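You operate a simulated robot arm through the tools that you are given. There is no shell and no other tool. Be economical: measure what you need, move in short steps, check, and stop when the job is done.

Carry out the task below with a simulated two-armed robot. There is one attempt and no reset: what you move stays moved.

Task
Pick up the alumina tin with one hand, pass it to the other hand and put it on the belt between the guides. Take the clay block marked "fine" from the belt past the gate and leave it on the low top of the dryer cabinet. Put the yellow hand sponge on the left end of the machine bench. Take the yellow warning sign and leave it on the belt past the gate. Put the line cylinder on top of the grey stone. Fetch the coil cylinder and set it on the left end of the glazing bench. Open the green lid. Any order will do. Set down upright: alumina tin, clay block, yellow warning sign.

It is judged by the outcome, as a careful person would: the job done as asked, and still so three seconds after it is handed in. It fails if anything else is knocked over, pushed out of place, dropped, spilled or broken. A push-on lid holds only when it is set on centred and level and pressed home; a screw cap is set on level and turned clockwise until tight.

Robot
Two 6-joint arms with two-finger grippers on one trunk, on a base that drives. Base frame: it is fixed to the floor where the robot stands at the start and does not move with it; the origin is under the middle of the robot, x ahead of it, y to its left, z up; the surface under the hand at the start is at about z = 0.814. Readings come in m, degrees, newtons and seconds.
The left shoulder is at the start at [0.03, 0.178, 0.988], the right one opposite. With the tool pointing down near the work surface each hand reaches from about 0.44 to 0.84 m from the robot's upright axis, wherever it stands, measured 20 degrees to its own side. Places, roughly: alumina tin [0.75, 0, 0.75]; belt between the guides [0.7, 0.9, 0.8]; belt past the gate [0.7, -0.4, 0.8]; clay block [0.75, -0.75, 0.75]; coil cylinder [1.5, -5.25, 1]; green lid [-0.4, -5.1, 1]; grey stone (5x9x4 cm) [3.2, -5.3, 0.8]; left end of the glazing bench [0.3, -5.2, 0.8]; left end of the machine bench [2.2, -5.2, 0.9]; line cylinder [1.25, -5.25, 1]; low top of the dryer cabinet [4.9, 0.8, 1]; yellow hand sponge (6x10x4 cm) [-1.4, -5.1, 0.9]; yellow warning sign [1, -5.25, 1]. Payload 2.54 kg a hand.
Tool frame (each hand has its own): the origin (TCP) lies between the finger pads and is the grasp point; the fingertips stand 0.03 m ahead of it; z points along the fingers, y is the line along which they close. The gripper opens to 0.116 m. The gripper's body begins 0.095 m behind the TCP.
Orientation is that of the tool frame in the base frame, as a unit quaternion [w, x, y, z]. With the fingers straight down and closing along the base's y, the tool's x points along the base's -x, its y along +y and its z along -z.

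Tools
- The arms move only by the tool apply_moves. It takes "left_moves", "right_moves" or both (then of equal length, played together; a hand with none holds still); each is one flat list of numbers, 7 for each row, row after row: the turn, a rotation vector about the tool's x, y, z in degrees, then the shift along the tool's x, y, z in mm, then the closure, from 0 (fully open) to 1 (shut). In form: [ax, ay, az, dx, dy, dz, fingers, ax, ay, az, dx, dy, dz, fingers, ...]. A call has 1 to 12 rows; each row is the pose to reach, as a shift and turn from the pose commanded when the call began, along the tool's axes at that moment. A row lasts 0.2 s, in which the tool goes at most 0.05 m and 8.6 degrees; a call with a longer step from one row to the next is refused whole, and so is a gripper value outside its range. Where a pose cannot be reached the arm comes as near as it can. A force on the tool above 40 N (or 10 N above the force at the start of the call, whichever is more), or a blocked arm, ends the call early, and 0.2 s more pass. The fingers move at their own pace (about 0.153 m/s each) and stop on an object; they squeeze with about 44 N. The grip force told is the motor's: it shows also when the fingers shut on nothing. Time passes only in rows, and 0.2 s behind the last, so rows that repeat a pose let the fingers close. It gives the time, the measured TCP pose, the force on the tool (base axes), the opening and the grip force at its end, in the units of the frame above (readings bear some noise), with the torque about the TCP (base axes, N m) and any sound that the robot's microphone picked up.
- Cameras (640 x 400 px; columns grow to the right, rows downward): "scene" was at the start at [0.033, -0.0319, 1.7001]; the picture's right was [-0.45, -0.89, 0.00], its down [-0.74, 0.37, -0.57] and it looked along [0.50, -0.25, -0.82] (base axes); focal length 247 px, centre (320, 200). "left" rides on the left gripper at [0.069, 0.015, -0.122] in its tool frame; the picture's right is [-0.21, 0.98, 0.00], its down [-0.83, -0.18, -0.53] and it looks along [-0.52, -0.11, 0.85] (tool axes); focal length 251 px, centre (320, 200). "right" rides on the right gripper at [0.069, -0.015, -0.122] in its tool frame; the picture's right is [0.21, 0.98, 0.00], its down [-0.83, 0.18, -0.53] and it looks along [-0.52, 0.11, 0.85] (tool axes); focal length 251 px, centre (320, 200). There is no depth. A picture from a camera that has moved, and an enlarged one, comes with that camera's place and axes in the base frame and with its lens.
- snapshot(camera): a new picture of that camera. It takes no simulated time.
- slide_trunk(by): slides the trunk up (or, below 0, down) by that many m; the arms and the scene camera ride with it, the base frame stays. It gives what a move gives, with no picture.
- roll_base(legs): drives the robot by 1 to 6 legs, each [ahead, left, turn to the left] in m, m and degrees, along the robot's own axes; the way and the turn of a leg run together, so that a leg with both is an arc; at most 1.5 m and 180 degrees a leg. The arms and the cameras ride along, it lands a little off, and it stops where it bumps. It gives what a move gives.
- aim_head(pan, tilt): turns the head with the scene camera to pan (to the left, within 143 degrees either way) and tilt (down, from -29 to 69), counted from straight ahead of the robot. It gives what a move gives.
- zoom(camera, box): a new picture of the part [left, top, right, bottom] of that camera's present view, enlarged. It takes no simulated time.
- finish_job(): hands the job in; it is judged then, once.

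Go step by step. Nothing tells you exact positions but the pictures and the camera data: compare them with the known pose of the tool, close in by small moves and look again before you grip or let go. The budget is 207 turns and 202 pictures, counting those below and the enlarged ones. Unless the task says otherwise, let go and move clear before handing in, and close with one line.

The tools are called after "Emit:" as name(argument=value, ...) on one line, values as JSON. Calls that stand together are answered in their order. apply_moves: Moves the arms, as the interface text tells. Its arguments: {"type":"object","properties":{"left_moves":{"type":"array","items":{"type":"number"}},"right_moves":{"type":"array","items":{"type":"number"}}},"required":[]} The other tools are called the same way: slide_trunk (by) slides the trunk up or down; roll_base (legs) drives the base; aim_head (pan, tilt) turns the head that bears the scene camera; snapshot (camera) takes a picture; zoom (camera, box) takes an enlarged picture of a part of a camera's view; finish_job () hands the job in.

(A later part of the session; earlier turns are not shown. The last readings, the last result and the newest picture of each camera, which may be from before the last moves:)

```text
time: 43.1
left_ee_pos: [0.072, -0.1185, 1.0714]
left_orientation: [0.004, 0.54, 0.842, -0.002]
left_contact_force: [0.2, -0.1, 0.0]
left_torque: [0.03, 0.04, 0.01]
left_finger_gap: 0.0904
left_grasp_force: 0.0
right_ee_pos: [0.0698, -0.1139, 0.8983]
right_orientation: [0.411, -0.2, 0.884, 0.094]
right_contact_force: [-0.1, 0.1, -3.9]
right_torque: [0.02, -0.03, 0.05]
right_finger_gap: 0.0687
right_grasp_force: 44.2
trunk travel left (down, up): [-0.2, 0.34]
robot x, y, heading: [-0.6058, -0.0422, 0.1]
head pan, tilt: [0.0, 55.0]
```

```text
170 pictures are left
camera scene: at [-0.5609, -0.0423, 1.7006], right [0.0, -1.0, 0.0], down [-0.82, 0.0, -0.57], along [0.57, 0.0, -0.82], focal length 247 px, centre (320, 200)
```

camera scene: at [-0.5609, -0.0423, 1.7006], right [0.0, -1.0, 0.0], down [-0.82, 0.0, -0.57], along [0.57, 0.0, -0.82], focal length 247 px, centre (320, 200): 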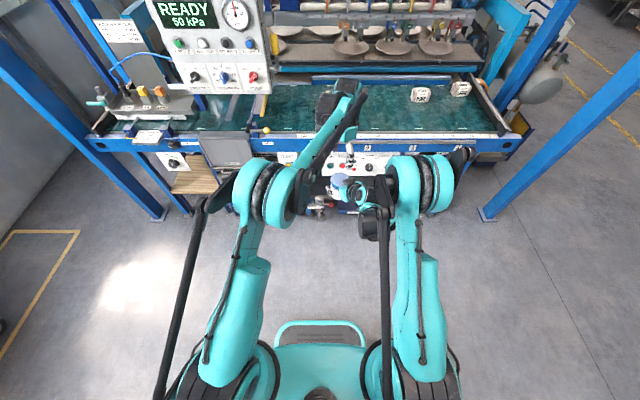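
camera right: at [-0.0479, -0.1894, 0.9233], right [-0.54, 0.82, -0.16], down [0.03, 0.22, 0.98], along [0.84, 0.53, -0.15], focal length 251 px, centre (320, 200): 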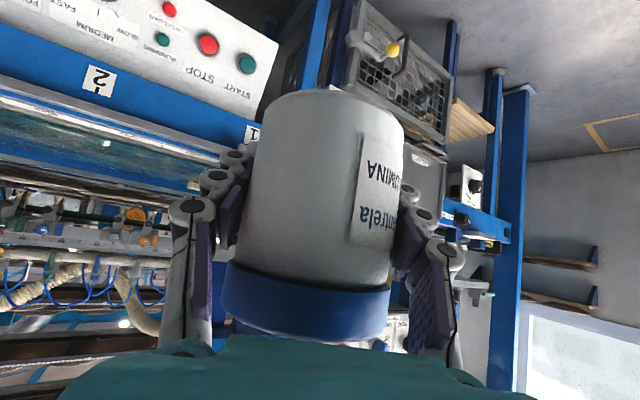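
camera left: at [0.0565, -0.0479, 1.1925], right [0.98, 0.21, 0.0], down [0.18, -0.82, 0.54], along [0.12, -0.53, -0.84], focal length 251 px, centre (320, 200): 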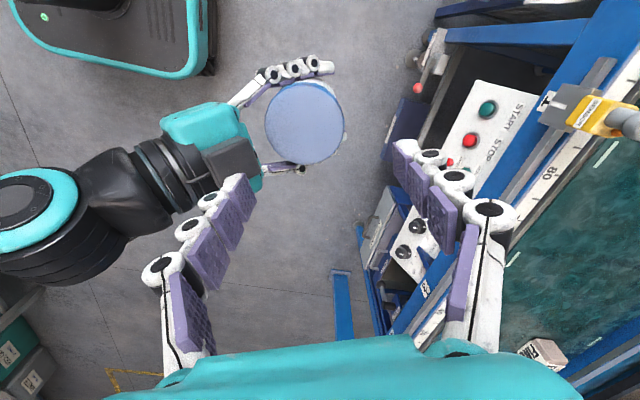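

The lid centre lies about 14 mm to one side of the left hand's axis. I correct, narrow the gap, and descend halfway to check.

Emit:
apply_moves(left_moves=[0, 0, 0, 3, -11, 0, 0.27, 0, 0, 0, 3, -11, 40, 0.27, 0, 0, 0, 3, -11, 80, 0.27, 0, 0, 0, 3, -11, 95, 0.27])

Emit:
snapshot(camera="left")

Emit:
snapshot(camera="right")

```text
time: 44.1
left_ee_pos: [0.0609, -0.1212, 0.9781]
left_orientation: [0.004, 0.539, 0.842, -0.002]
left_contact_force: [1.3, 0.3, 5.5]
left_torque: [-0.13, 0.31, 0.0]
left_finger_gap: 0.0955
left_grasp_force: 1.4
right_ee_pos: [0.0682, -0.114, 0.8997]
right_orientation: [0.412, -0.2, 0.884, 0.094]
right_contact_force: [-0.3, -0.8, -8.2]
right_torque: [0.18, -0.41, -0.01]
right_finger_gap: 0.0688
right_grasp_force: 44.2
trunk travel left (down, up): [-0.2, 0.34]
robot x, y, heading: [-0.6048, -0.0418, 0.0]
head pan, tilt: [0.0, 55.0]
```

```text
169 pictures are left
camera left: at [0.0444, -0.0509, 1.0984], right [0.98, 0.21, 0.0], down [0.18, -0.82, 0.54], along [0.12, -0.53, -0.84], focal length 251 px, centre (320, 200)
```

left: 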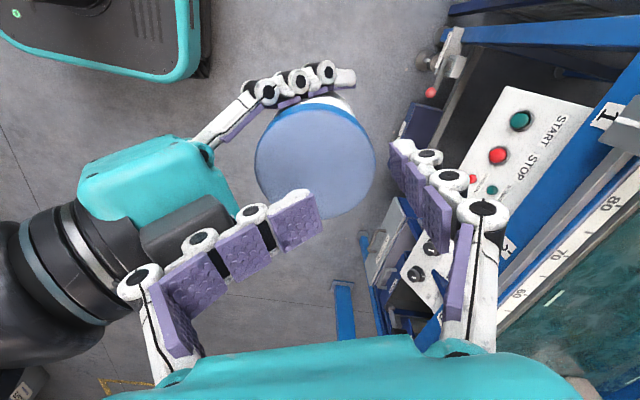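

```text
168 pictures are left
camera right: at [-0.0489, -0.1888, 0.9242], right [-0.54, 0.82, -0.16], down [0.03, 0.22, 0.98], along [0.84, 0.53, -0.14], focal length 251 px, centre (320, 200)
```

right: 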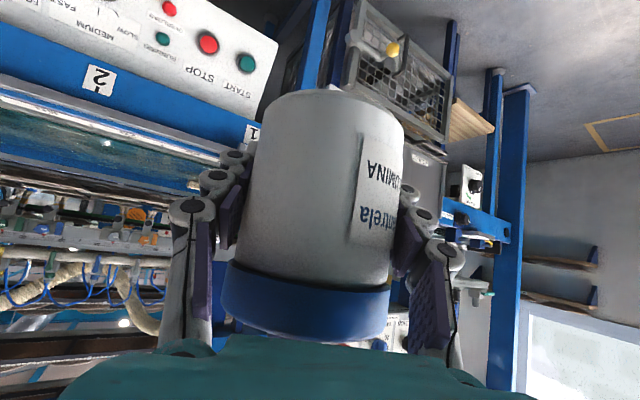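

The rear finger seems to be pressing on the lid. I go back up and look again.

Emit:
apply_moves(left_moves=[0, 0, 0, 0, 0, -40, 0.27, 0, 0, 0, 0, 0, -60, 0.22, 0, 0, 0, 0, 0, -60, 0.22])

Emit:
snapshot(camera="left")

```text
time: 44.9
left_ee_pos: [0.0592, -0.12, 1.0394]
left_orientation: [0.005, 0.539, 0.842, -0.003]
left_contact_force: [-0.4, 0.6, 0.8]
left_torque: [-0.03, 0.0, 0.01]
left_finger_gap: 0.0908
left_grasp_force: 0.8
right_ee_pos: [0.0682, -0.1149, 0.8996]
right_orientation: [0.412, -0.199, 0.884, 0.093]
right_contact_force: [0.2, -0.3, -2.9]
right_torque: [0.02, -0.04, 0.02]
right_finger_gap: 0.0685
right_grasp_force: 43.9
trunk travel left (down, up): [-0.2, 0.34]
robot x, y, heading: [-0.6061, -0.0391, 0.0]
head pan, tilt: [0.0, 55.0]
```

```text
167 pictures are left
camera left: at [0.0435, -0.0507, 1.1601], right [0.98, 0.21, 0.0], down [0.18, -0.82, 0.54], along [0.12, -0.53, -0.84], focal length 251 px, centre (320, 200)
```

left: 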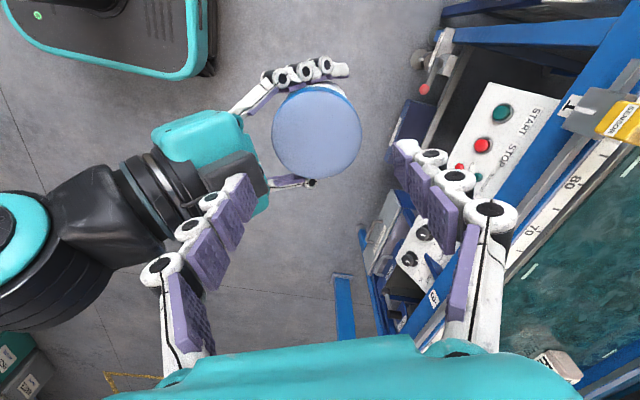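

The right palm is too close behind the tin for a left finger. I'll set the tin back on the belt and re-grip it with the right fingertips further back, so first the left hand moves clear and the base goes in, further right.

Emit:
apply_moves(left_moves=[0, 0, 0, 0, 0, -45, 0.2, 0, 0, 0, 20, -15, -85, 0.2, 0, 0, 0, 50, -35, -115, 0.2, 0, 0, 0, 80, -55, -140, 0.2, 0, 0, 0, 110, -75, -165, 0.2, 0, 0, 0, 140, -95, -190, 0.2, 0, 0, 0, 165, -115, -210, 0.1, 0, 0, 0, 193, -131, -220, 0])

Emit:
roll_base(legs=[[0, -0.2, 0], [0.6, 0, 0]])

Emit:
snapshot(camera="scene")

Emit:
snapshot(camera="left")

```text
time: 46.7
left_ee_pos: [-0.1436, 0.0021, 1.257]
left_orientation: [0.004, 0.539, 0.842, -0.002]
left_contact_force: [-0.7, -0.2, 0.7]
left_torque: [-0.05, -0.05, 0.03]
left_finger_gap: 0.1162
left_grasp_force: 0.1
right_ee_pos: [0.0672, -0.1129, 0.9029]
right_orientation: [0.413, -0.2, 0.884, 0.093]
right_contact_force: [0.4, -0.2, -1.9]
right_torque: [-0.01, -0.05, -0.03]
right_finger_gap: 0.0685
right_grasp_force: 44.1
trunk travel left (down, up): [-0.2, 0.34]
robot x, y, heading: [-0.6027, -0.043, 0.0]
head pan, tilt: [0.0, 55.0]
```

```text
time: 51.3
left_ee_pos: [0.46, -0.2007, 1.2568]
left_orientation: [0.004, 0.541, 0.841, -0.003]
left_contact_force: [-0.3, 0.5, 0.5]
left_torque: [0.02, -0.02, 0.01]
left_finger_gap: 0.1161
left_grasp_force: 0.1
right_ee_pos: [0.6705, -0.3182, 0.8999]
right_orientation: [0.412, -0.197, 0.885, 0.092]
right_contact_force: [0.0, 0.6, -3.3]
right_torque: [-0.01, -0.03, 0.0]
right_finger_gap: 0.0688
right_grasp_force: 43.7
trunk travel left (down, up): [-0.2, 0.34]
robot x, y, heading: [-0.004, -0.2394, -0.2]
head pan, tilt: [0.0, 55.0]
```

```text
166 pictures are left
camera scene: at [0.0392, -0.2408, 1.7007], right [0.0, -1.0, 0.0], down [-0.82, 0.0, -0.57], along [0.57, 0.0, -0.82], focal length 247 px, centre (320, 200)
```

scene: 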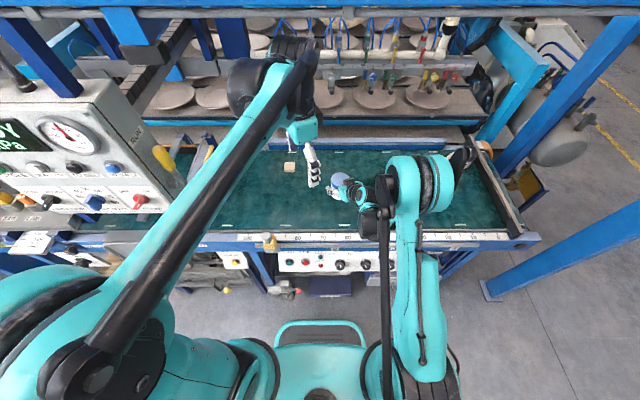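

```text
165 pictures are left
camera left: at [0.4453, -0.1301, 1.3769], right [0.98, 0.21, 0.0], down [0.18, -0.82, 0.54], along [0.12, -0.53, -0.84], focal length 251 px, centre (320, 200)
```

left: 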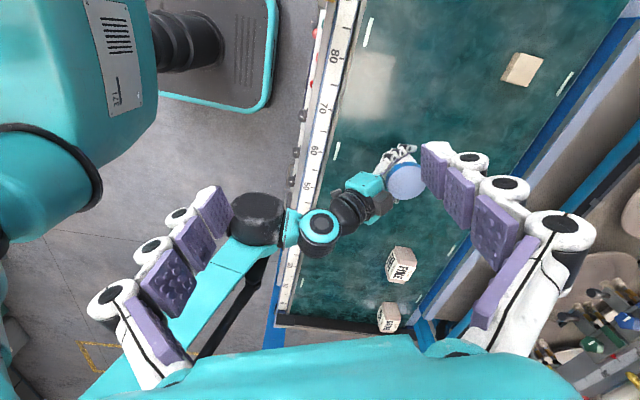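

I lower the tin onto the belt, release, retreat 22 mm horizontally, and grip again nearer the fingertips.

Emit:
apply_moves(right_moves=[0, 0, 0, 18, 0, 15, 1, 0, 0, 0, 35, 0, 29, 1, 0, 0, 0, 36, 0, 30, 1])

Emit:
apply_moves(right_moves=[0, 0, 0, 0, 0, 0, 0.7, 0, 0, 0, 0, 0, 0, 0.2, 0, 0, 0, 0, 0, 0, 0.2, 0, 0, 0, 7, 0, -8, 0.2, 0, 0, 0, 14, 0, -17, 0.2, 0, 0, 0, 14, 0, -17, 0.7, 0, 0, 0, 14, 0, -17, 1, 0, 0, 0, 14, 0, -17, 1, 0, 0, 0, 14, 0, -17, 1])

Emit:
snapshot(camera="right")

```text
time: 52.1
left_ee_pos: [0.46, -0.2004, 1.2564]
left_orientation: [0.004, 0.541, 0.841, -0.003]
left_contact_force: [1.1, -0.5, 0.1]
left_torque: [0.05, 0.0, 0.0]
left_finger_gap: 0.1158
left_grasp_force: 0.0
right_ee_pos: [0.6751, -0.3167, 0.8561]
right_orientation: [0.411, -0.198, 0.885, 0.092]
right_contact_force: [0.5, -1.2, -2.9]
right_torque: [0.02, -0.03, -0.03]
right_finger_gap: 0.0688
right_grasp_force: 43.7
right hand out of reach, approached as far as the arm can: row 2, 3
trunk travel left (down, up): [-0.2, 0.34]
robot x, y, heading: [-0.0012, -0.239, -0.3]
head pan, tilt: [0.0, 55.0]
```

```text
time: 54.1
left_ee_pos: [0.4586, -0.2003, 1.256]
left_orientation: [0.005, 0.541, 0.841, -0.002]
left_contact_force: [-0.4, 0.8, -0.3]
left_torque: [-0.02, 0.01, 0.05]
left_finger_gap: 0.1161
left_grasp_force: 0.2
right_ee_pos: [0.6676, -0.326, 0.8671]
right_orientation: [0.411, -0.197, 0.885, 0.091]
right_contact_force: [-4.1, 3.0, 5.3]
right_torque: [0.33, 0.24, 0.05]
right_finger_gap: 0.0687
right_grasp_force: 44.1
right hand out of reach, approached as far as the arm can: row 4, 5, 6, 7, 8, 9
trunk travel left (down, up): [-0.2, 0.34]
robot x, y, heading: [-0.0055, -0.2434, -0.1]
head pan, tilt: [0.0, 55.0]
```

```text
164 pictures are left
camera right: at [0.5504, -0.4001, 0.8912], right [-0.54, 0.82, -0.16], down [0.03, 0.22, 0.98], along [0.84, 0.52, -0.15], focal length 251 px, centre (320, 200)
```

right: 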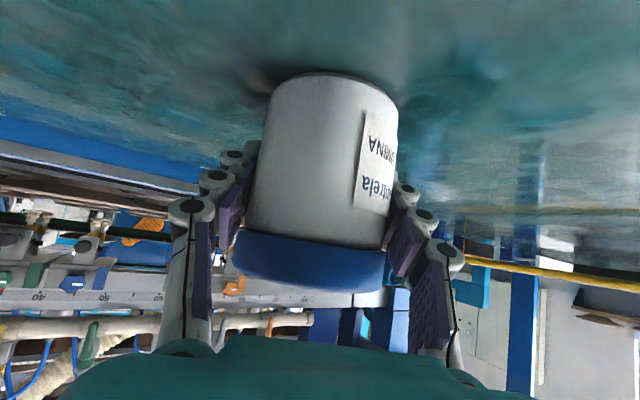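

The re-grip moved only half as far because of a reach limit. I'll open, nudge the base back by about 12 mm, and close again.

Emit:
apply_moves(right_moves=[0, 0, 0, 0, 0, 0, 0.7, 0, 0, 0, 0, 0, 0, 0.15, 0, 0, 0, 0, 0, 0, 0.15])

Emit:
roll_base(legs=[[-0.012, -0.005, 0]])

Emit:
snapshot(camera="right")

```text
time: 54.9
left_ee_pos: [0.4591, -0.2, 1.2558]
left_orientation: [0.005, 0.541, 0.841, -0.002]
left_contact_force: [-0.7, -0.1, 0.2]
left_torque: [0.0, 0.03, -0.04]
left_finger_gap: 0.1161
left_grasp_force: 0.1
right_ee_pos: [0.6692, -0.328, 0.8665]
right_orientation: [0.412, -0.198, 0.885, 0.092]
right_contact_force: [-0.8, -0.4, 0.4]
right_torque: [0.02, -0.01, -0.01]
right_finger_gap: 0.0985
right_grasp_force: 0.0
trunk travel left (down, up): [-0.2, 0.34]
robot x, y, heading: [-0.0061, -0.2403, -0.2]
head pan, tilt: [0.0, 55.0]
```

```text
time: 55.7
left_ee_pos: [0.4469, -0.2057, 1.2573]
left_orientation: [0.004, 0.541, 0.841, -0.003]
left_contact_force: [-0.4, -0.6, -0.4]
left_torque: [0.0, -0.05, -0.03]
left_finger_gap: 0.1159
left_grasp_force: 0.1
right_ee_pos: [0.6566, -0.3318, 0.866]
right_orientation: [0.412, -0.198, 0.885, 0.092]
right_contact_force: [0.6, 0.3, 0.5]
right_torque: [0.02, -0.01, 0.01]
right_finger_gap: 0.0984
right_grasp_force: 0.0
trunk travel left (down, up): [-0.2, 0.34]
robot x, y, heading: [-0.0103, -0.2462, -0.4]
head pan, tilt: [0.0, 55.0]
```

```text
163 pictures are left
camera right: at [0.5392, -0.4054, 0.8908], right [-0.54, 0.82, -0.16], down [0.03, 0.22, 0.98], along [0.84, 0.52, -0.15], focal length 251 px, centre (320, 200)
```

right: 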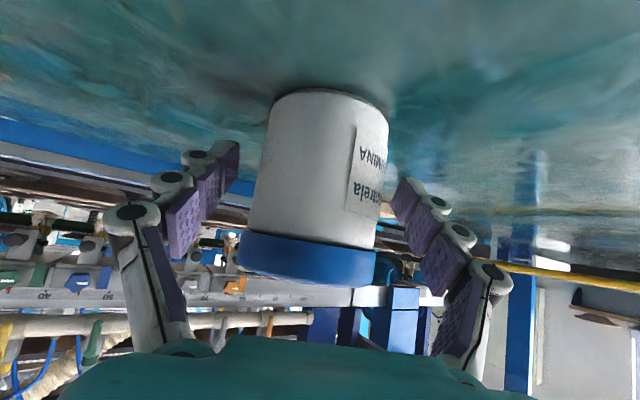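

Now I close, lift, and back off into free space.

Emit:
apply_moves(right_moves=[0, 0, 0, 0, 0, 0, 0.6, 0, 0, 0, 0, 0, 0, 1, 0, 0, 0, 0, 0, 0, 1, 0, 0, 0, 0, 0, 0, 1, 0, 0, 0, -19, 0, -16, 1, 0, 0, 0, -38, 0, -32, 1, 0, 0, 0, -54, 0, -45, 1])

Emit:
roll_base(legs=[[-0.6, 0, 0]])

Emit:
snapshot(camera="right")

```text
time: 57.3
left_ee_pos: [0.4487, -0.2046, 1.2584]
left_orientation: [0.005, 0.541, 0.841, -0.002]
left_contact_force: [-1.3, -0.2, 0.0]
left_torque: [0.03, -0.05, -0.01]
left_finger_gap: 0.1159
left_grasp_force: 0.1
right_ee_pos: [0.6573, -0.332, 0.9368]
right_orientation: [0.411, -0.198, 0.885, 0.092]
right_contact_force: [0.9, 0.3, -2.7]
right_torque: [0.01, 0.04, 0.01]
right_finger_gap: 0.0694
right_grasp_force: 44.2
trunk travel left (down, up): [-0.2, 0.34]
robot x, y, heading: [-0.0136, -0.2456, 0.0]
head pan, tilt: [0.0, 55.0]
```

```text
time: 60.7
left_ee_pos: [-0.1524, -0.2035, 1.2577]
left_orientation: [0.004, 0.54, 0.842, -0.002]
left_contact_force: [0.0, 0.1, -0.4]
left_torque: [0.0, -0.01, -0.02]
left_finger_gap: 0.1157
left_grasp_force: 0.0
right_ee_pos: [0.0583, -0.3293, 0.937]
right_orientation: [0.412, -0.199, 0.885, 0.092]
right_contact_force: [0.2, 0.2, -2.6]
right_torque: [-0.04, 0.03, -0.02]
right_finger_gap: 0.0695
right_grasp_force: 43.7
trunk travel left (down, up): [-0.2, 0.34]
robot x, y, heading: [-0.6145, -0.2431, -0.0]
head pan, tilt: [0.0, 55.0]
```

```text
162 pictures are left
camera right: at [-0.059, -0.4033, 0.9608], right [-0.54, 0.82, -0.16], down [0.03, 0.22, 0.98], along [0.84, 0.53, -0.15], focal length 251 px, centre (320, 200)
```

right: 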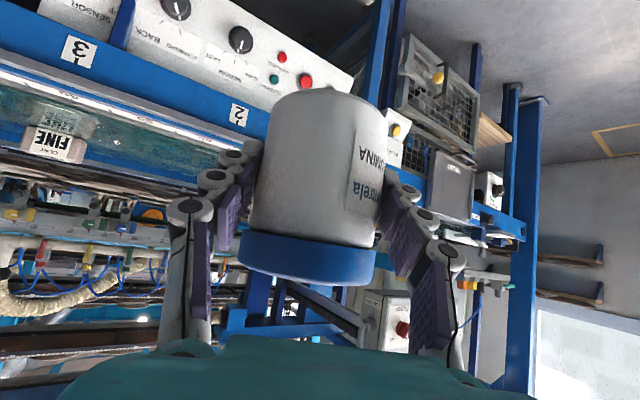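

The tin hangs by the fingertips now. I bring the left hand above it again.

Emit:
apply_moves(left_moves=[0, 0, 0, -29, 22, 27, 0.2, 0, 0, 0, -58, 43, 53, 0.2, 0, 0, 0, -87, 65, 80, 0.2, 0, 0, 0, -115, 86, 107, 0.2, 0, 0, 0, -144, 108, 134, 0.2, 0, 0, 0, -173, 129, 160, 0.2, 0, 0, 0, -202, 151, 187, 0.2])

Emit:
snapshot(camera="left")

```text
time: 62.3
left_ee_pos: [0.0727, -0.3251, 1.0689]
left_orientation: [0.005, 0.539, 0.842, -0.002]
left_contact_force: [0.9, 0.5, -0.1]
left_torque: [-0.01, 0.08, 0.0]
left_finger_gap: 0.0928
left_grasp_force: 0.1
right_ee_pos: [0.0603, -0.3306, 0.9358]
right_orientation: [0.41, -0.199, 0.885, 0.093]
right_contact_force: [0.8, -0.3, -3.2]
right_torque: [-0.03, 0.04, 0.06]
right_finger_gap: 0.0697
right_grasp_force: 43.6
trunk travel left (down, up): [-0.2, 0.34]
robot x, y, heading: [-0.6153, -0.2447, 0.2]
head pan, tilt: [0.0, 55.0]
```

```text
161 pictures are left
camera left: at [0.0568, -0.2557, 1.1901], right [0.98, 0.21, 0.0], down [0.18, -0.82, 0.54], along [0.12, -0.53, -0.84], focal length 251 px, centre (320, 200)
```

left: 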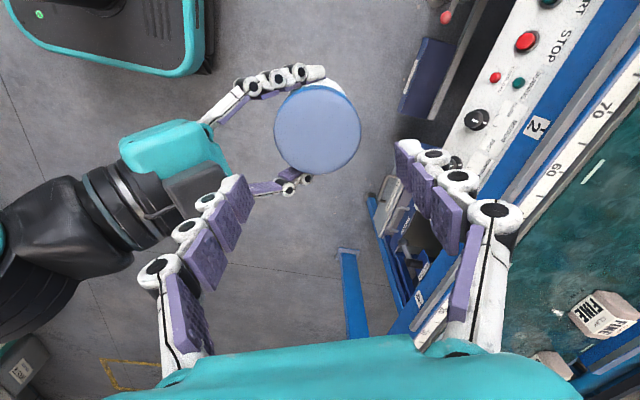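

Nicely centred with space behind the lid. I descend around the tin in steps.

Emit:
apply_moves(left_moves=[0, 0, 0, 4, -3, 40, 0.2, 0, 0, 0, 4, -3, 70, 0.2, 0, 0, 0, 4, -3, 95, 0.2, 0, 0, 0, 4, -3, 120, 0.2])

Emit:
snapshot(camera="left")

Emit:
snapshot(camera="right")

```text
time: 63.0
left_ee_pos: [0.0689, -0.3211, 0.9931]
left_orientation: [0.005, 0.538, 0.843, -0.001]
left_contact_force: [4.4, 1.0, 7.5]
left_torque: [-0.21, 0.61, 0.07]
left_finger_gap: 0.0977
left_grasp_force: 0.1
right_ee_pos: [0.0566, -0.3299, 0.9342]
right_orientation: [0.407, -0.201, 0.886, 0.092]
right_contact_force: [-4.6, 0.3, -9.3]
right_torque: [0.18, -0.81, -0.06]
right_finger_gap: 0.0701
right_grasp_force: 44.6
trunk travel left (down, up): [-0.2, 0.34]
robot x, y, heading: [-0.6148, -0.2406, 0.2]
head pan, tilt: [0.0, 55.0]
stopped in row 3 (right hand): the force on the tool passed its limit at 55 N (the readings are from after the stop); the commanded pose is now the measured one
```

```text
160 pictures are left
camera left: at [0.0532, -0.2513, 1.1132], right [0.98, 0.22, 0.01], down [0.18, -0.82, 0.54], along [0.12, -0.53, -0.84], focal length 251 px, centre (320, 200)
```

left: 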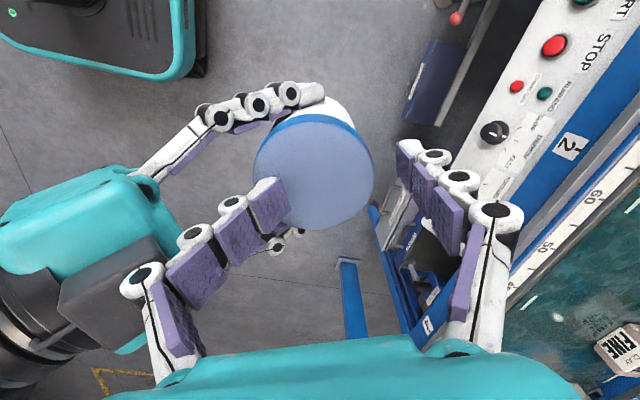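

```text
159 pictures are left
camera right: at [-0.0603, -0.4044, 0.9592], right [-0.55, 0.82, -0.16], down [0.04, 0.22, 0.97], along [0.84, 0.53, -0.15], focal length 251 px, centre (320, 200)
```

right: 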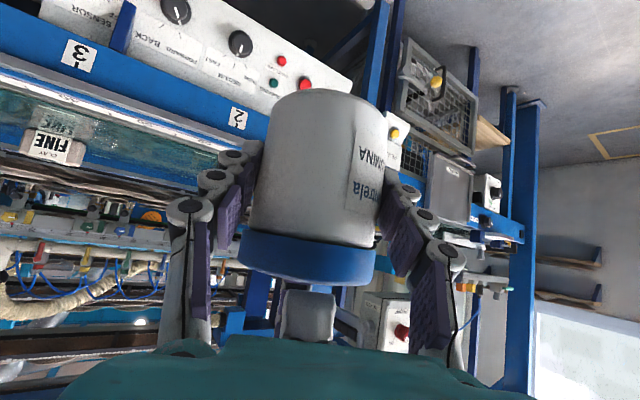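

The left knuckles hit the top of the right hand, so a top grip won't work (and would only hold the lid). New plan: re-grip the tin low with the right at 45° yaw, then take it higher on the body with the left coming in pitched from the other side. First I move the left away and set the tin back on the belt.

Emit:
apply_moves(left_moves=[0, 0, 0, 0, 4, -35, 0.1, 0, 0, 0, 0, 5, -80, 0, 0, 0, 0, 20, 0, -120, 0, 0, 0, 0, 60, -20, -145, 0, 0, 0, 0, 100, -40, -165, 0, 0, 0, 0, 140, -60, -185, 0, 0, 0, 0, 180, -80, -200, 0, 0, 0, 0, 210, -100, -220, 0, 0, 0, 0, 230, -130, -240, 0])

Emit:
snapshot(camera="right")

Emit:
roll_base(legs=[[0.6, 0, 0]])

```text
refused: row 4 steps farther than a row can; nothing moved
```

```text
158 pictures are left
camera right: at [-0.0603, -0.4044, 0.9592], right [-0.55, 0.82, -0.16], down [0.04, 0.22, 0.97], along [0.84, 0.53, -0.15], focal length 251 px, centre (320, 200)
```

right: 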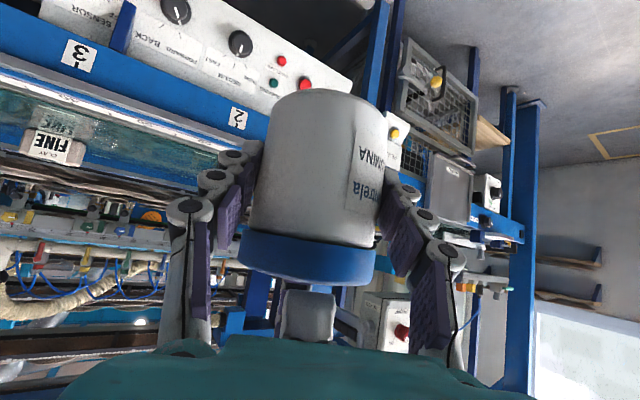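

```text
time: 66.4
left_ee_pos: [0.6761, -0.3183, 0.9925]
left_orientation: [0.003, 0.537, 0.844, -0.001]
left_contact_force: [10.5, 4.5, 9.6]
left_torque: [-0.48, 1.03, -0.06]
left_finger_gap: 0.0956
left_grasp_force: 0.0
right_ee_pos: [0.6658, -0.3266, 0.9342]
right_orientation: [0.407, -0.201, 0.886, 0.092]
right_contact_force: [-9.3, -4.1, -12.8]
right_torque: [0.7, -1.39, 0.11]
right_finger_gap: 0.0696
right_grasp_force: 44.0
trunk travel left (down, up): [-0.2, 0.34]
robot x, y, heading: [-0.0051, -0.2432, -0.2]
head pan, tilt: [0.0, 55.0]
```

The left is still near the tin; I lift it straight up with smaller steps, then sideways.

Emit:
apply_moves(left_moves=[0, 0, 0, 0, 4, -35, 0.1, 0, 0, 0, 0, 5, -80, 0, 0, 0, 0, 0, 0, -125, 0, 0, 0, 0, 20, -15, -165, 0, 0, 0, 0, 55, -35, -185, 0, 0, 0, 0, 90, -60, -200, 0, 0, 0, 0, 125, -85, -220, 0, 0, 0, 0, 160, -110, -230, 0, 0, 0, 0, 185, -140, -240, 0])

Emit:
snapshot(camera="right")

```text
time: 68.4
left_ee_pos: [0.4654, -0.2098, 1.2307]
left_orientation: [0.006, 0.536, 0.844, -0.001]
left_contact_force: [-0.9, -0.6, -0.4]
left_torque: [0.0, -0.04, 0.02]
left_finger_gap: 0.1159
left_grasp_force: 0.2
right_ee_pos: [0.6619, -0.3249, 0.9353]
right_orientation: [0.408, -0.202, 0.886, 0.092]
right_contact_force: [0.0, 0.7, -2.4]
right_torque: [-0.02, 0.02, -0.01]
right_finger_gap: 0.0698
right_grasp_force: 43.3
trunk travel left (down, up): [-0.2, 0.34]
robot x, y, heading: [-0.0089, -0.243, 0.1]
head pan, tilt: [0.0, 55.0]
```

```text
157 pictures are left
camera right: at [0.5453, -0.4011, 0.9603], right [-0.55, 0.82, -0.17], down [0.04, 0.22, 0.97], along [0.84, 0.53, -0.15], focal length 251 px, centre (320, 200)
```

right: 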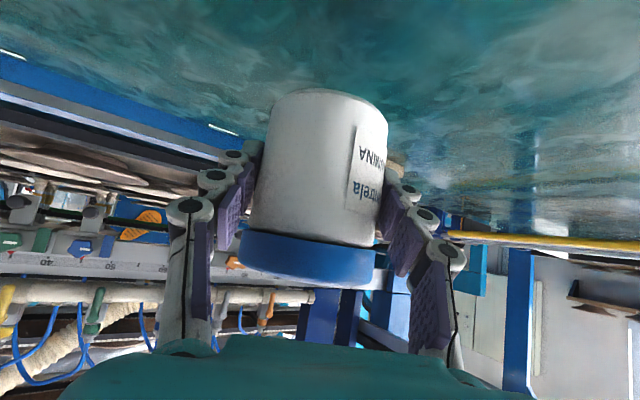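

I lower the tin back to the belt and check before releasing.

Emit:
apply_moves(right_moves=[0, 0, 0, 18, 0, 15, 1, 0, 0, 0, 36, 0, 30, 1, 0, 0, 0, 49, 0, 41, 1, 0, 0, 0, 53, 0, 44, 1])

```text
time: 69.4
left_ee_pos: [0.4664, -0.2073, 1.2307]
left_orientation: [0.006, 0.536, 0.844, -0.001]
left_contact_force: [0.1, 0.6, -0.5]
left_torque: [0.01, -0.01, -0.01]
left_finger_gap: 0.1159
left_grasp_force: 0.1
right_ee_pos: [0.6626, -0.3273, 0.8668]
right_orientation: [0.409, -0.202, 0.885, 0.092]
right_contact_force: [2.1, 0.6, 15.4]
right_torque: [0.39, -0.7, -0.04]
right_finger_gap: 0.0696
right_grasp_force: 44.2
trunk travel left (down, up): [-0.2, 0.34]
robot x, y, heading: [-0.0061, -0.2422, 0.3]
head pan, tilt: [0.0, 55.0]
```

Tin rests on the belt. I open, back out along the fingers, and drive the base back 8 cm for a better reach.

Emit:
apply_moves(right_moves=[0, 0, 0, 0, 0, 0, 0.5, 0, 0, 0, 0, 0, 0, 0, 0, 0, 0, 0, 0, 0, 0, 0, 0, 0, 0, 0, -40, 0, 0, 0, 0, 0, 0, -80, 0, 0, 0, 0, 0, 0, -120, 0])

Emit:
roll_base(legs=[[-0.08, 0, 0]])

Emit:
snapshot(camera="right")

Emit:
snapshot(camera="left")

```text
time: 70.8
left_ee_pos: [0.4654, -0.2097, 1.2304]
left_orientation: [0.005, 0.536, 0.844, 0.0]
left_contact_force: [-0.7, 0.0, -0.1]
left_torque: [-0.01, -0.08, 0.01]
left_finger_gap: 0.116
left_grasp_force: 0.1
right_ee_pos: [0.5841, -0.3674, 0.9511]
right_orientation: [0.408, -0.202, 0.885, 0.093]
right_contact_force: [0.0, 0.0, 1.3]
right_torque: [-0.02, -0.04, 0.01]
right_finger_gap: 0.1157
right_grasp_force: 0.1
right hand out of reach, approached as far as the arm can: row 4, 5, 6
trunk travel left (down, up): [-0.2, 0.34]
robot x, y, heading: [-0.0073, -0.2444, 0.1]
head pan, tilt: [0.0, 55.0]
```

```text
time: 71.9
left_ee_pos: [0.3871, -0.2094, 1.2293]
left_orientation: [0.006, 0.536, 0.844, -0.001]
left_contact_force: [-1.2, 0.1, 0.1]
left_torque: [0.02, -0.05, 0.03]
left_finger_gap: 0.116
left_grasp_force: 0.1
right_ee_pos: [0.5058, -0.3673, 0.9518]
right_orientation: [0.408, -0.202, 0.885, 0.092]
right_contact_force: [0.9, -0.2, 1.1]
right_torque: [-0.01, -0.02, -0.02]
right_finger_gap: 0.116
right_grasp_force: 0.0
trunk travel left (down, up): [-0.2, 0.34]
robot x, y, heading: [-0.0873, -0.2421, 0.1]
head pan, tilt: [0.0, 55.0]
```

```text
156 pictures are left
camera right: at [0.3886, -0.4418, 0.9763], right [-0.55, 0.82, -0.16], down [0.04, 0.22, 0.97], along [0.83, 0.53, -0.15], focal length 251 px, centre (320, 200)
```

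right: 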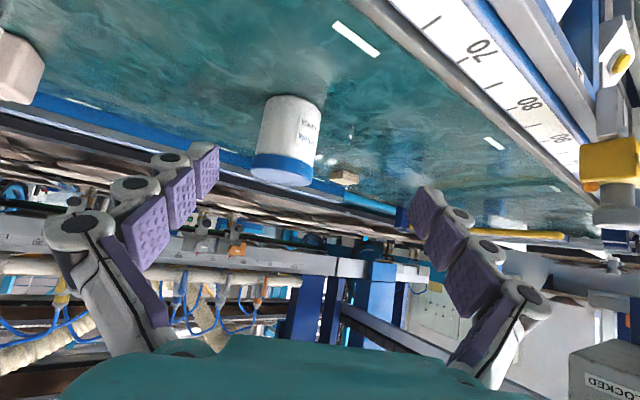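

```text
155 pictures are left
camera left: at [0.3708, -0.1397, 1.351], right [0.98, 0.22, 0.01], down [0.18, -0.82, 0.54], along [0.12, -0.53, -0.84], focal length 251 px, centre (320, 200)
```

left: 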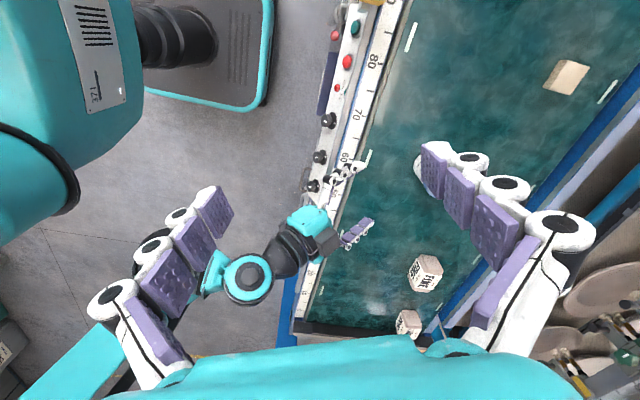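

Tin stands at about (0.675, −0.32). I rotate the right hand to 45° yaw and a flatter pitch, and look.

Emit:
apply_moves(right_moves=[-5.4, -2.7, -3.9, -3, -23, 26, 0, -10.8, -5.3, -7.8, -6, -46, 51, 0, -16.2, -8, -11.7, -8, -69, 77, 0, -16.2, -8, -11.7, -8, -69, 77, 0])

Emit:
snapshot(camera="right")

```text
time: 72.9
left_ee_pos: [0.3867, -0.2085, 1.2311]
left_orientation: [0.005, 0.537, 0.844, -0.001]
left_contact_force: [-0.5, 0.0, 0.9]
left_torque: [-0.03, -0.08, 0.02]
left_finger_gap: 0.1161
left_grasp_force: 0.1
right_ee_pos: [0.5931, -0.4016, 0.9066]
right_orientation: [0.443, -0.34, 0.809, 0.187]
right_contact_force: [-0.5, 0.1, -0.2]
right_torque: [-0.01, 0.01, -0.01]
right_finger_gap: 0.1161
right_grasp_force: 0.0
trunk travel left (down, up): [-0.2, 0.34]
robot x, y, heading: [-0.09, -0.2459, 0.1]
head pan, tilt: [0.0, 55.0]
```

```text
154 pictures are left
camera right: at [0.5065, -0.5129, 0.9125], right [-0.78, 0.6, -0.18], down [-0.13, 0.12, 0.98], along [0.61, 0.79, -0.01], focal length 251 px, centre (320, 200)
```

right: 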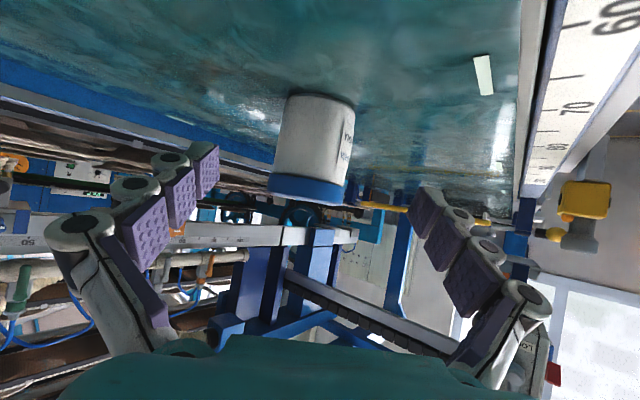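

Centred. I advance to the low grip and close.

Emit:
apply_moves(right_moves=[0, 0, 0, -3, 0, 40, 0, 0, 0, 0, -3, 0, 80, 0, 0, 0, 0, -3, 0, 117, 0, 0, 0, 0, -3, 0, 117, 0])

Emit:
snapshot(camera="right")

```text
time: 73.9
left_ee_pos: [0.3874, -0.2108, 1.2309]
left_orientation: [0.006, 0.536, 0.844, -0.002]
left_contact_force: [-0.2, -0.3, -0.7]
left_torque: [0.0, -0.04, -0.02]
left_finger_gap: 0.1159
left_grasp_force: 0.1
right_ee_pos: [0.6635, -0.3287, 0.8464]
right_orientation: [0.443, -0.339, 0.808, 0.188]
right_contact_force: [-0.3, -0.5, 0.6]
right_torque: [0.02, -0.03, -0.01]
right_finger_gap: 0.1157
right_grasp_force: 0.0
trunk travel left (down, up): [-0.2, 0.34]
robot x, y, heading: [-0.0858, -0.2421, 0.3]
head pan, tilt: [0.0, 55.0]
```

```text
153 pictures are left
camera right: at [0.5774, -0.4412, 0.8518], right [-0.78, 0.6, -0.18], down [-0.13, 0.12, 0.98], along [0.61, 0.79, -0.01], focal length 251 px, centre (320, 200)
```

right: 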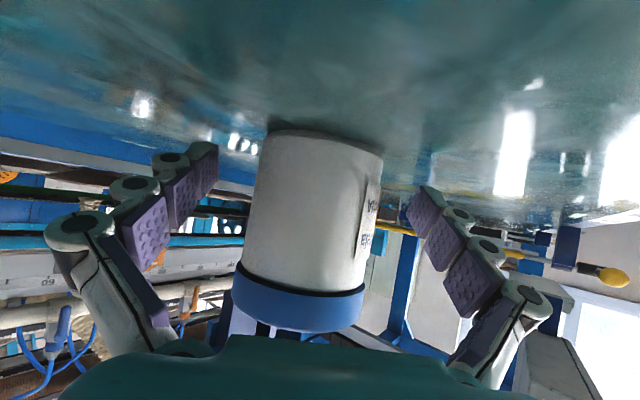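

Good low grip. I close and lift 9 cm.

Emit:
apply_moves(right_moves=[0, 0, 0, 0, 0, 0, 0.6, 0, 0, 0, 0, 0, 0, 1, 0, 0, 0, 0, 0, 0, 1, 0, 0, 0, 0, 0, 0, 1, 0, 0, 0, -25, 0, -16, 1, 0, 0, 0, -50, 0, -32, 1, 0, 0, 0, -76, 0, -49, 1])

Emit:
roll_base(legs=[[-0.52, 0, 0]])

Emit:
snapshot(camera="right")

Emit:
snapshot(camera="scene")

```text
time: 75.5
left_ee_pos: [0.3873, -0.2089, 1.2303]
left_orientation: [0.005, 0.536, 0.844, 0.0]
left_contact_force: [-0.2, 0.7, -0.5]
left_torque: [-0.01, -0.04, -0.03]
left_finger_gap: 0.1159
left_grasp_force: 0.1
right_ee_pos: [0.6633, -0.3298, 0.9383]
right_orientation: [0.442, -0.34, 0.809, 0.188]
right_contact_force: [-0.5, 0.7, -2.0]
right_torque: [-0.03, 0.03, -0.02]
right_finger_gap: 0.0703
right_grasp_force: 43.9
trunk travel left (down, up): [-0.2, 0.34]
robot x, y, heading: [-0.0886, -0.2451, 0.3]
head pan, tilt: [0.0, 55.0]
```

```text
time: 78.5
left_ee_pos: [-0.1321, -0.21, 1.2293]
left_orientation: [0.006, 0.534, 0.846, -0.001]
left_contact_force: [0.2, -0.2, 0.8]
left_torque: [-0.02, -0.03, 0.02]
left_finger_gap: 0.116
left_grasp_force: 0.1
right_ee_pos: [0.1447, -0.3288, 0.9372]
right_orientation: [0.442, -0.341, 0.808, 0.189]
right_contact_force: [-0.4, -0.5, -2.8]
right_torque: [0.0, 0.06, -0.04]
right_finger_gap: 0.0702
right_grasp_force: 43.4
trunk travel left (down, up): [-0.2, 0.34]
robot x, y, heading: [-0.6108, -0.2478, 0.7]
head pan, tilt: [0.0, 55.0]
```

```text
152 pictures are left
camera right: at [0.0584, -0.442, 0.9422], right [-0.78, 0.6, -0.18], down [-0.13, 0.12, 0.98], along [0.61, 0.79, -0.01], focal length 251 px, centre (320, 200)
```

right: 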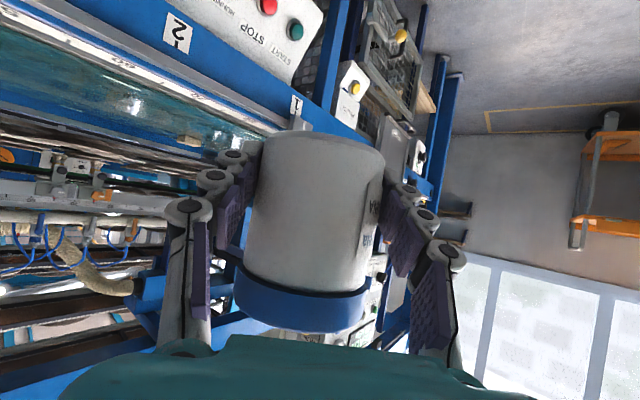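

```text
151 pictures are left
camera scene: at [-0.5661, -0.2473, 1.7008], right [0.01, -1.0, 0.0], down [-0.82, -0.01, -0.57], along [0.57, 0.01, -0.82], focal length 247 px, centre (320, 200)
```

scene: 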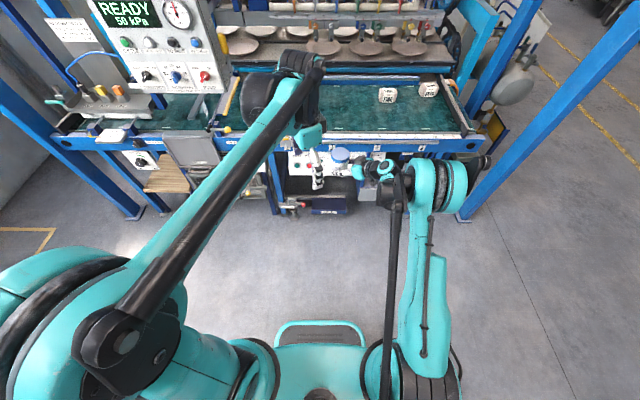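

Tin held low. Now I bring the left hand around, yaw −45°, pitched 45°, to a pregrasp on the tin's left rear side.

Emit:
apply_moves(left_moves=[0, 0, -5, -11, 40, 20, 0.1, 0, 0, -10, -22, 80, 40, 0.15, 0, 0, -15, -33, 120, 60, 0.15, 0, 0, -20, -43, 159, 80, 0.15])

Emit:
apply_moves(left_moves=[0, -7.5, 0, -13, -3, 15, 0.15, 0, -15, 0, -27, -6, 31, 0.15, 0, -22.5, 0, -40, -9, 46, 0.15, 0, -30, 0, -54, -12, 62, 0.15, 0, -37.5, 0, -67, -15, 78, 0.15, 0, -45, 0, -81, -18, 93, 0.15])

Emit:
snapshot(camera="left")

Emit:
snapshot(camera="scene")

```text
time: 79.5
left_ee_pos: [0.0336, -0.1817, 1.1501]
left_orientation: [0.004, 0.378, 0.926, -0.003]
left_contact_force: [-0.9, 0.3, -0.4]
left_torque: [0.01, 0.04, -0.02]
left_finger_gap: 0.0985
left_grasp_force: 0.0
right_ee_pos: [0.1468, -0.3286, 0.9349]
right_orientation: [0.442, -0.341, 0.808, 0.189]
right_contact_force: [0.1, 0.4, -2.6]
right_torque: [-0.07, 0.02, 0.04]
right_finger_gap: 0.0703
right_grasp_force: 44.5
trunk travel left (down, up): [-0.2, 0.34]
robot x, y, heading: [-0.6082, -0.2497, 0.6]
head pan, tilt: [0.0, 55.0]
```

```text
time: 80.9
left_ee_pos: [0.0776, -0.2526, 1.0575]
left_orientation: [0.359, 0.349, 0.853, -0.147]
left_contact_force: [0.4, -0.6, -0.9]
left_torque: [0.01, -0.01, 0.0]
left_finger_gap: 0.0984
left_grasp_force: 0.1
right_ee_pos: [0.1456, -0.329, 0.9354]
right_orientation: [0.441, -0.342, 0.808, 0.19]
right_contact_force: [-0.5, -0.1, -3.0]
right_torque: [-0.03, 0.03, 0.01]
right_finger_gap: 0.0705
right_grasp_force: 44.0
trunk travel left (down, up): [-0.2, 0.34]
robot x, y, heading: [-0.6114, -0.2491, 0.6]
head pan, tilt: [0.0, 55.0]
```

```text
150 pictures are left
camera left: at [-0.0075, -0.146, 1.0936], right [0.79, 0.59, 0.15], down [0.01, -0.27, 0.96], along [0.61, -0.76, -0.22], focal length 251 px, centre (320, 200)
```

left: 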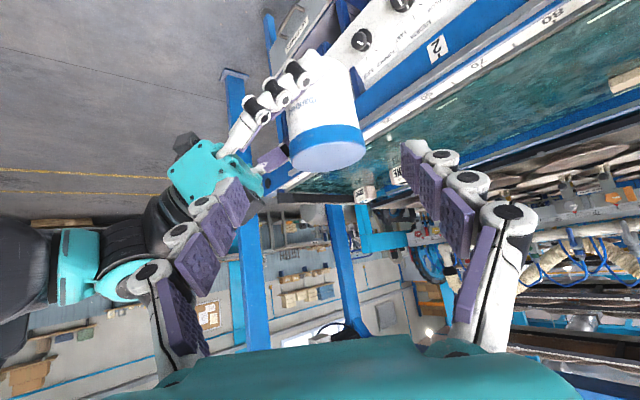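

```text
149 pictures are left
camera scene: at [-0.5643, -0.2473, 1.7007], right [0.01, -1.0, 0.0], down [-0.82, -0.01, -0.57], along [0.57, 0.01, -0.82], focal length 247 px, centre (320, 200)
```

scene: 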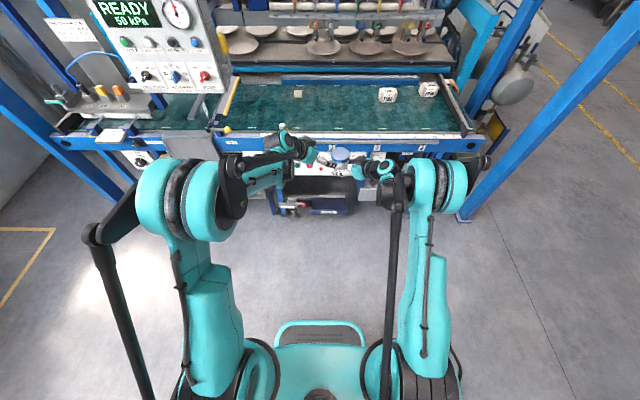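

Clear view: the tin is ahead and the right palm left of it. I narrow the left fingers, correct laterally, and advance partway.

Emit:
apply_moves(left_moves=[0, 0, 0, 15, 7, 15, 0.29, 0, 0, 0, 15, 7, 50, 0.29, 0, 0, 0, 15, 7, 75, 0.29, 0, 0, 0, 15, 7, 75, 0.29])

Emit:
snapshot(camera="left")

Emit:
snapshot(camera="right")

```text
time: 81.9
left_ee_pos: [0.1121, -0.2773, 0.9944]
left_orientation: [0.358, 0.35, 0.853, -0.147]
left_contact_force: [-0.6, 0.8, -0.4]
left_torque: [0.02, 0.04, 0.02]
left_finger_gap: 0.0824
left_grasp_force: 0.0
right_ee_pos: [0.1434, -0.3291, 0.9367]
right_orientation: [0.442, -0.342, 0.807, 0.19]
right_contact_force: [-0.3, 0.2, -3.8]
right_torque: [-0.04, 0.02, 0.01]
right_finger_gap: 0.07
right_grasp_force: 43.9
trunk travel left (down, up): [-0.2, 0.34]
robot x, y, heading: [-0.6021, -0.2465, 0.4]
head pan, tilt: [0.0, 55.0]
```

```text
148 pictures are left
camera left: at [0.0269, -0.1714, 1.0303], right [0.79, 0.59, 0.15], down [0.01, -0.27, 0.96], along [0.61, -0.76, -0.22], focal length 251 px, centre (320, 200)
```

left: 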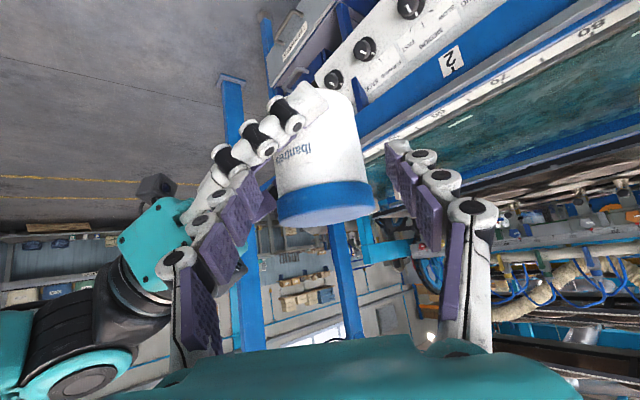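

```text
147 pictures are left
camera right: at [0.0587, -0.442, 0.942], right [-0.78, 0.6, -0.18], down [-0.13, 0.12, 0.98], along [0.61, 0.79, -0.01], focal length 251 px, centre (320, 200)
```

right: 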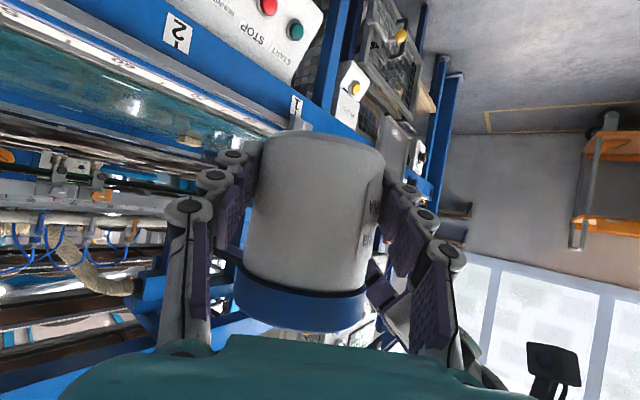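

Alignment looks good. I advance the remaining distance slowly.

Emit:
apply_moves(left_moves=[0, 0, 0, 0, 0, 12, 0.29, 0, 0, 0, 0, 0, 24, 0.29, 0, 0, 0, 0, 0, 36, 0.29, 0, 0, 0, 0, 0, 48, 0.29, 0, 0, 0, 0, 0, 48, 0.29])

Emit:
snapshot(camera="left")

Emit:
snapshot(camera="right")

```text
time: 83.1
left_ee_pos: [0.1374, -0.3015, 0.9623]
left_orientation: [0.358, 0.35, 0.853, -0.147]
left_contact_force: [-15.6, 3.4, 7.9]
left_torque: [-0.31, 0.17, -0.49]
left_finger_gap: 0.1028
left_grasp_force: 10.8
right_ee_pos: [0.1439, -0.33, 0.9355]
right_orientation: [0.442, -0.342, 0.807, 0.19]
right_contact_force: [15.7, -2.8, -9.8]
right_torque: [0.15, 0.16, 0.09]
right_finger_gap: 0.07
right_grasp_force: 44.0
trunk travel left (down, up): [-0.2, 0.34]
robot x, y, heading: [-0.6089, -0.2505, 0.2]
head pan, tilt: [0.0, 55.0]
```

```text
146 pictures are left
camera left: at [0.0512, -0.1954, 0.9969], right [0.79, 0.59, 0.15], down [0.01, -0.27, 0.96], along [0.61, -0.76, -0.22], focal length 251 px, centre (320, 200)
```

left: 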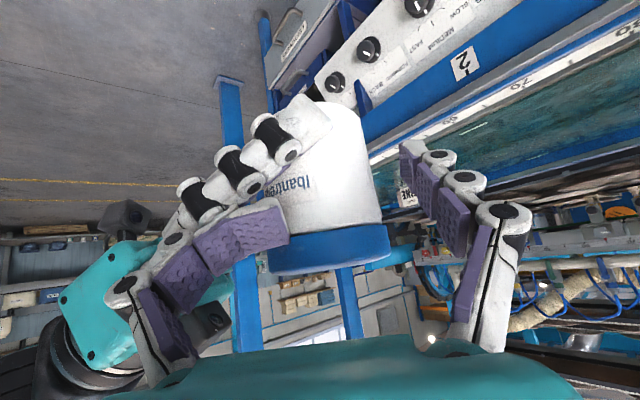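

```text
145 pictures are left
camera right: at [0.059, -0.4419, 0.9421], right [-0.78, 0.6, -0.18], down [-0.13, 0.12, 0.98], along [0.61, 0.79, -0.01], focal length 251 px, centre (320, 200)
```

right: 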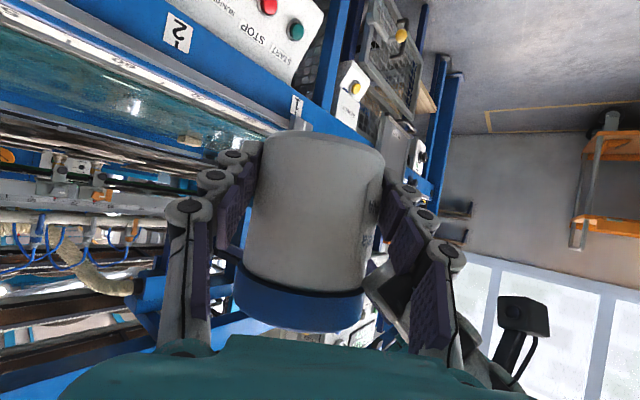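

The left fingertip catches the right's near finger. I'll instead use opposing hands: right gripping low with just the fingertips, left gripping higher from the other side. Left retreats first.

Emit:
apply_moves(left_moves=[0, 0, 0, 0, 0, -30, 0.2, 0, 0, 0, 0, 0, -70, 0.1, 0, 0, 0, 0, 0, -110, 0, 0, 0, 0, 0, 0, -150, 0, 0, 0, 0, 0, 0, -190, 0, 0, 0, 0, -20, 0, -220, 0])

Emit:
roll_base(legs=[[0.52, 0, 0]])

Emit:
snapshot(camera="right")

```text
time: 84.5
left_ee_pos: [0.0337, -0.2029, 1.1302]
left_orientation: [0.359, 0.348, 0.853, -0.146]
left_contact_force: [-0.4, -0.3, 0.2]
left_torque: [0.0, 0.04, 0.04]
left_finger_gap: 0.1161
left_grasp_force: 0.0
right_ee_pos: [0.1444, -0.3286, 0.9357]
right_orientation: [0.442, -0.343, 0.807, 0.19]
right_contact_force: [0.2, -0.3, -2.7]
right_torque: [-0.01, 0.05, -0.01]
right_finger_gap: 0.0704
right_grasp_force: 44.1
trunk travel left (down, up): [-0.2, 0.34]
robot x, y, heading: [-0.6077, -0.248, 0.7]
head pan, tilt: [0.0, 55.0]
```

```text
time: 87.5
left_ee_pos: [0.558, -0.1953, 1.1292]
left_orientation: [0.359, 0.349, 0.853, -0.147]
left_contact_force: [-0.3, -0.1, 0.1]
left_torque: [0.02, 0.0, -0.01]
left_finger_gap: 0.116
left_grasp_force: 0.1
right_ee_pos: [0.6677, -0.3224, 0.9348]
right_orientation: [0.441, -0.343, 0.807, 0.19]
right_contact_force: [-0.4, 0.0, -3.1]
right_torque: [0.0, 0.04, -0.01]
right_finger_gap: 0.0704
right_grasp_force: 43.6
trunk travel left (down, up): [-0.2, 0.34]
robot x, y, heading: [-0.0831, -0.2431, 0.7]
head pan, tilt: [0.0, 55.0]
```

```text
144 pictures are left
camera right: at [0.5818, -0.4354, 0.9414], right [-0.78, 0.59, -0.18], down [-0.13, 0.12, 0.98], along [0.61, 0.8, -0.01], focal length 251 px, centre (320, 200)
```

right: 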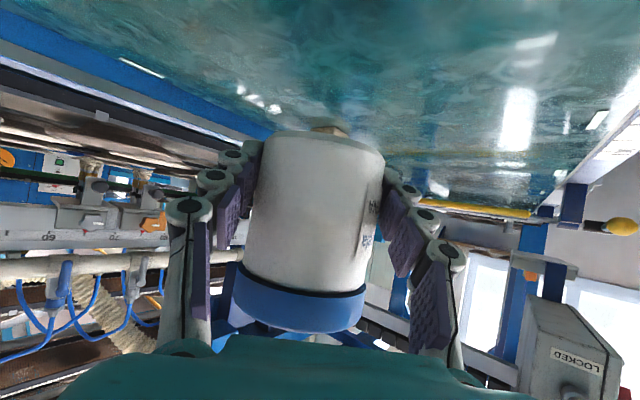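

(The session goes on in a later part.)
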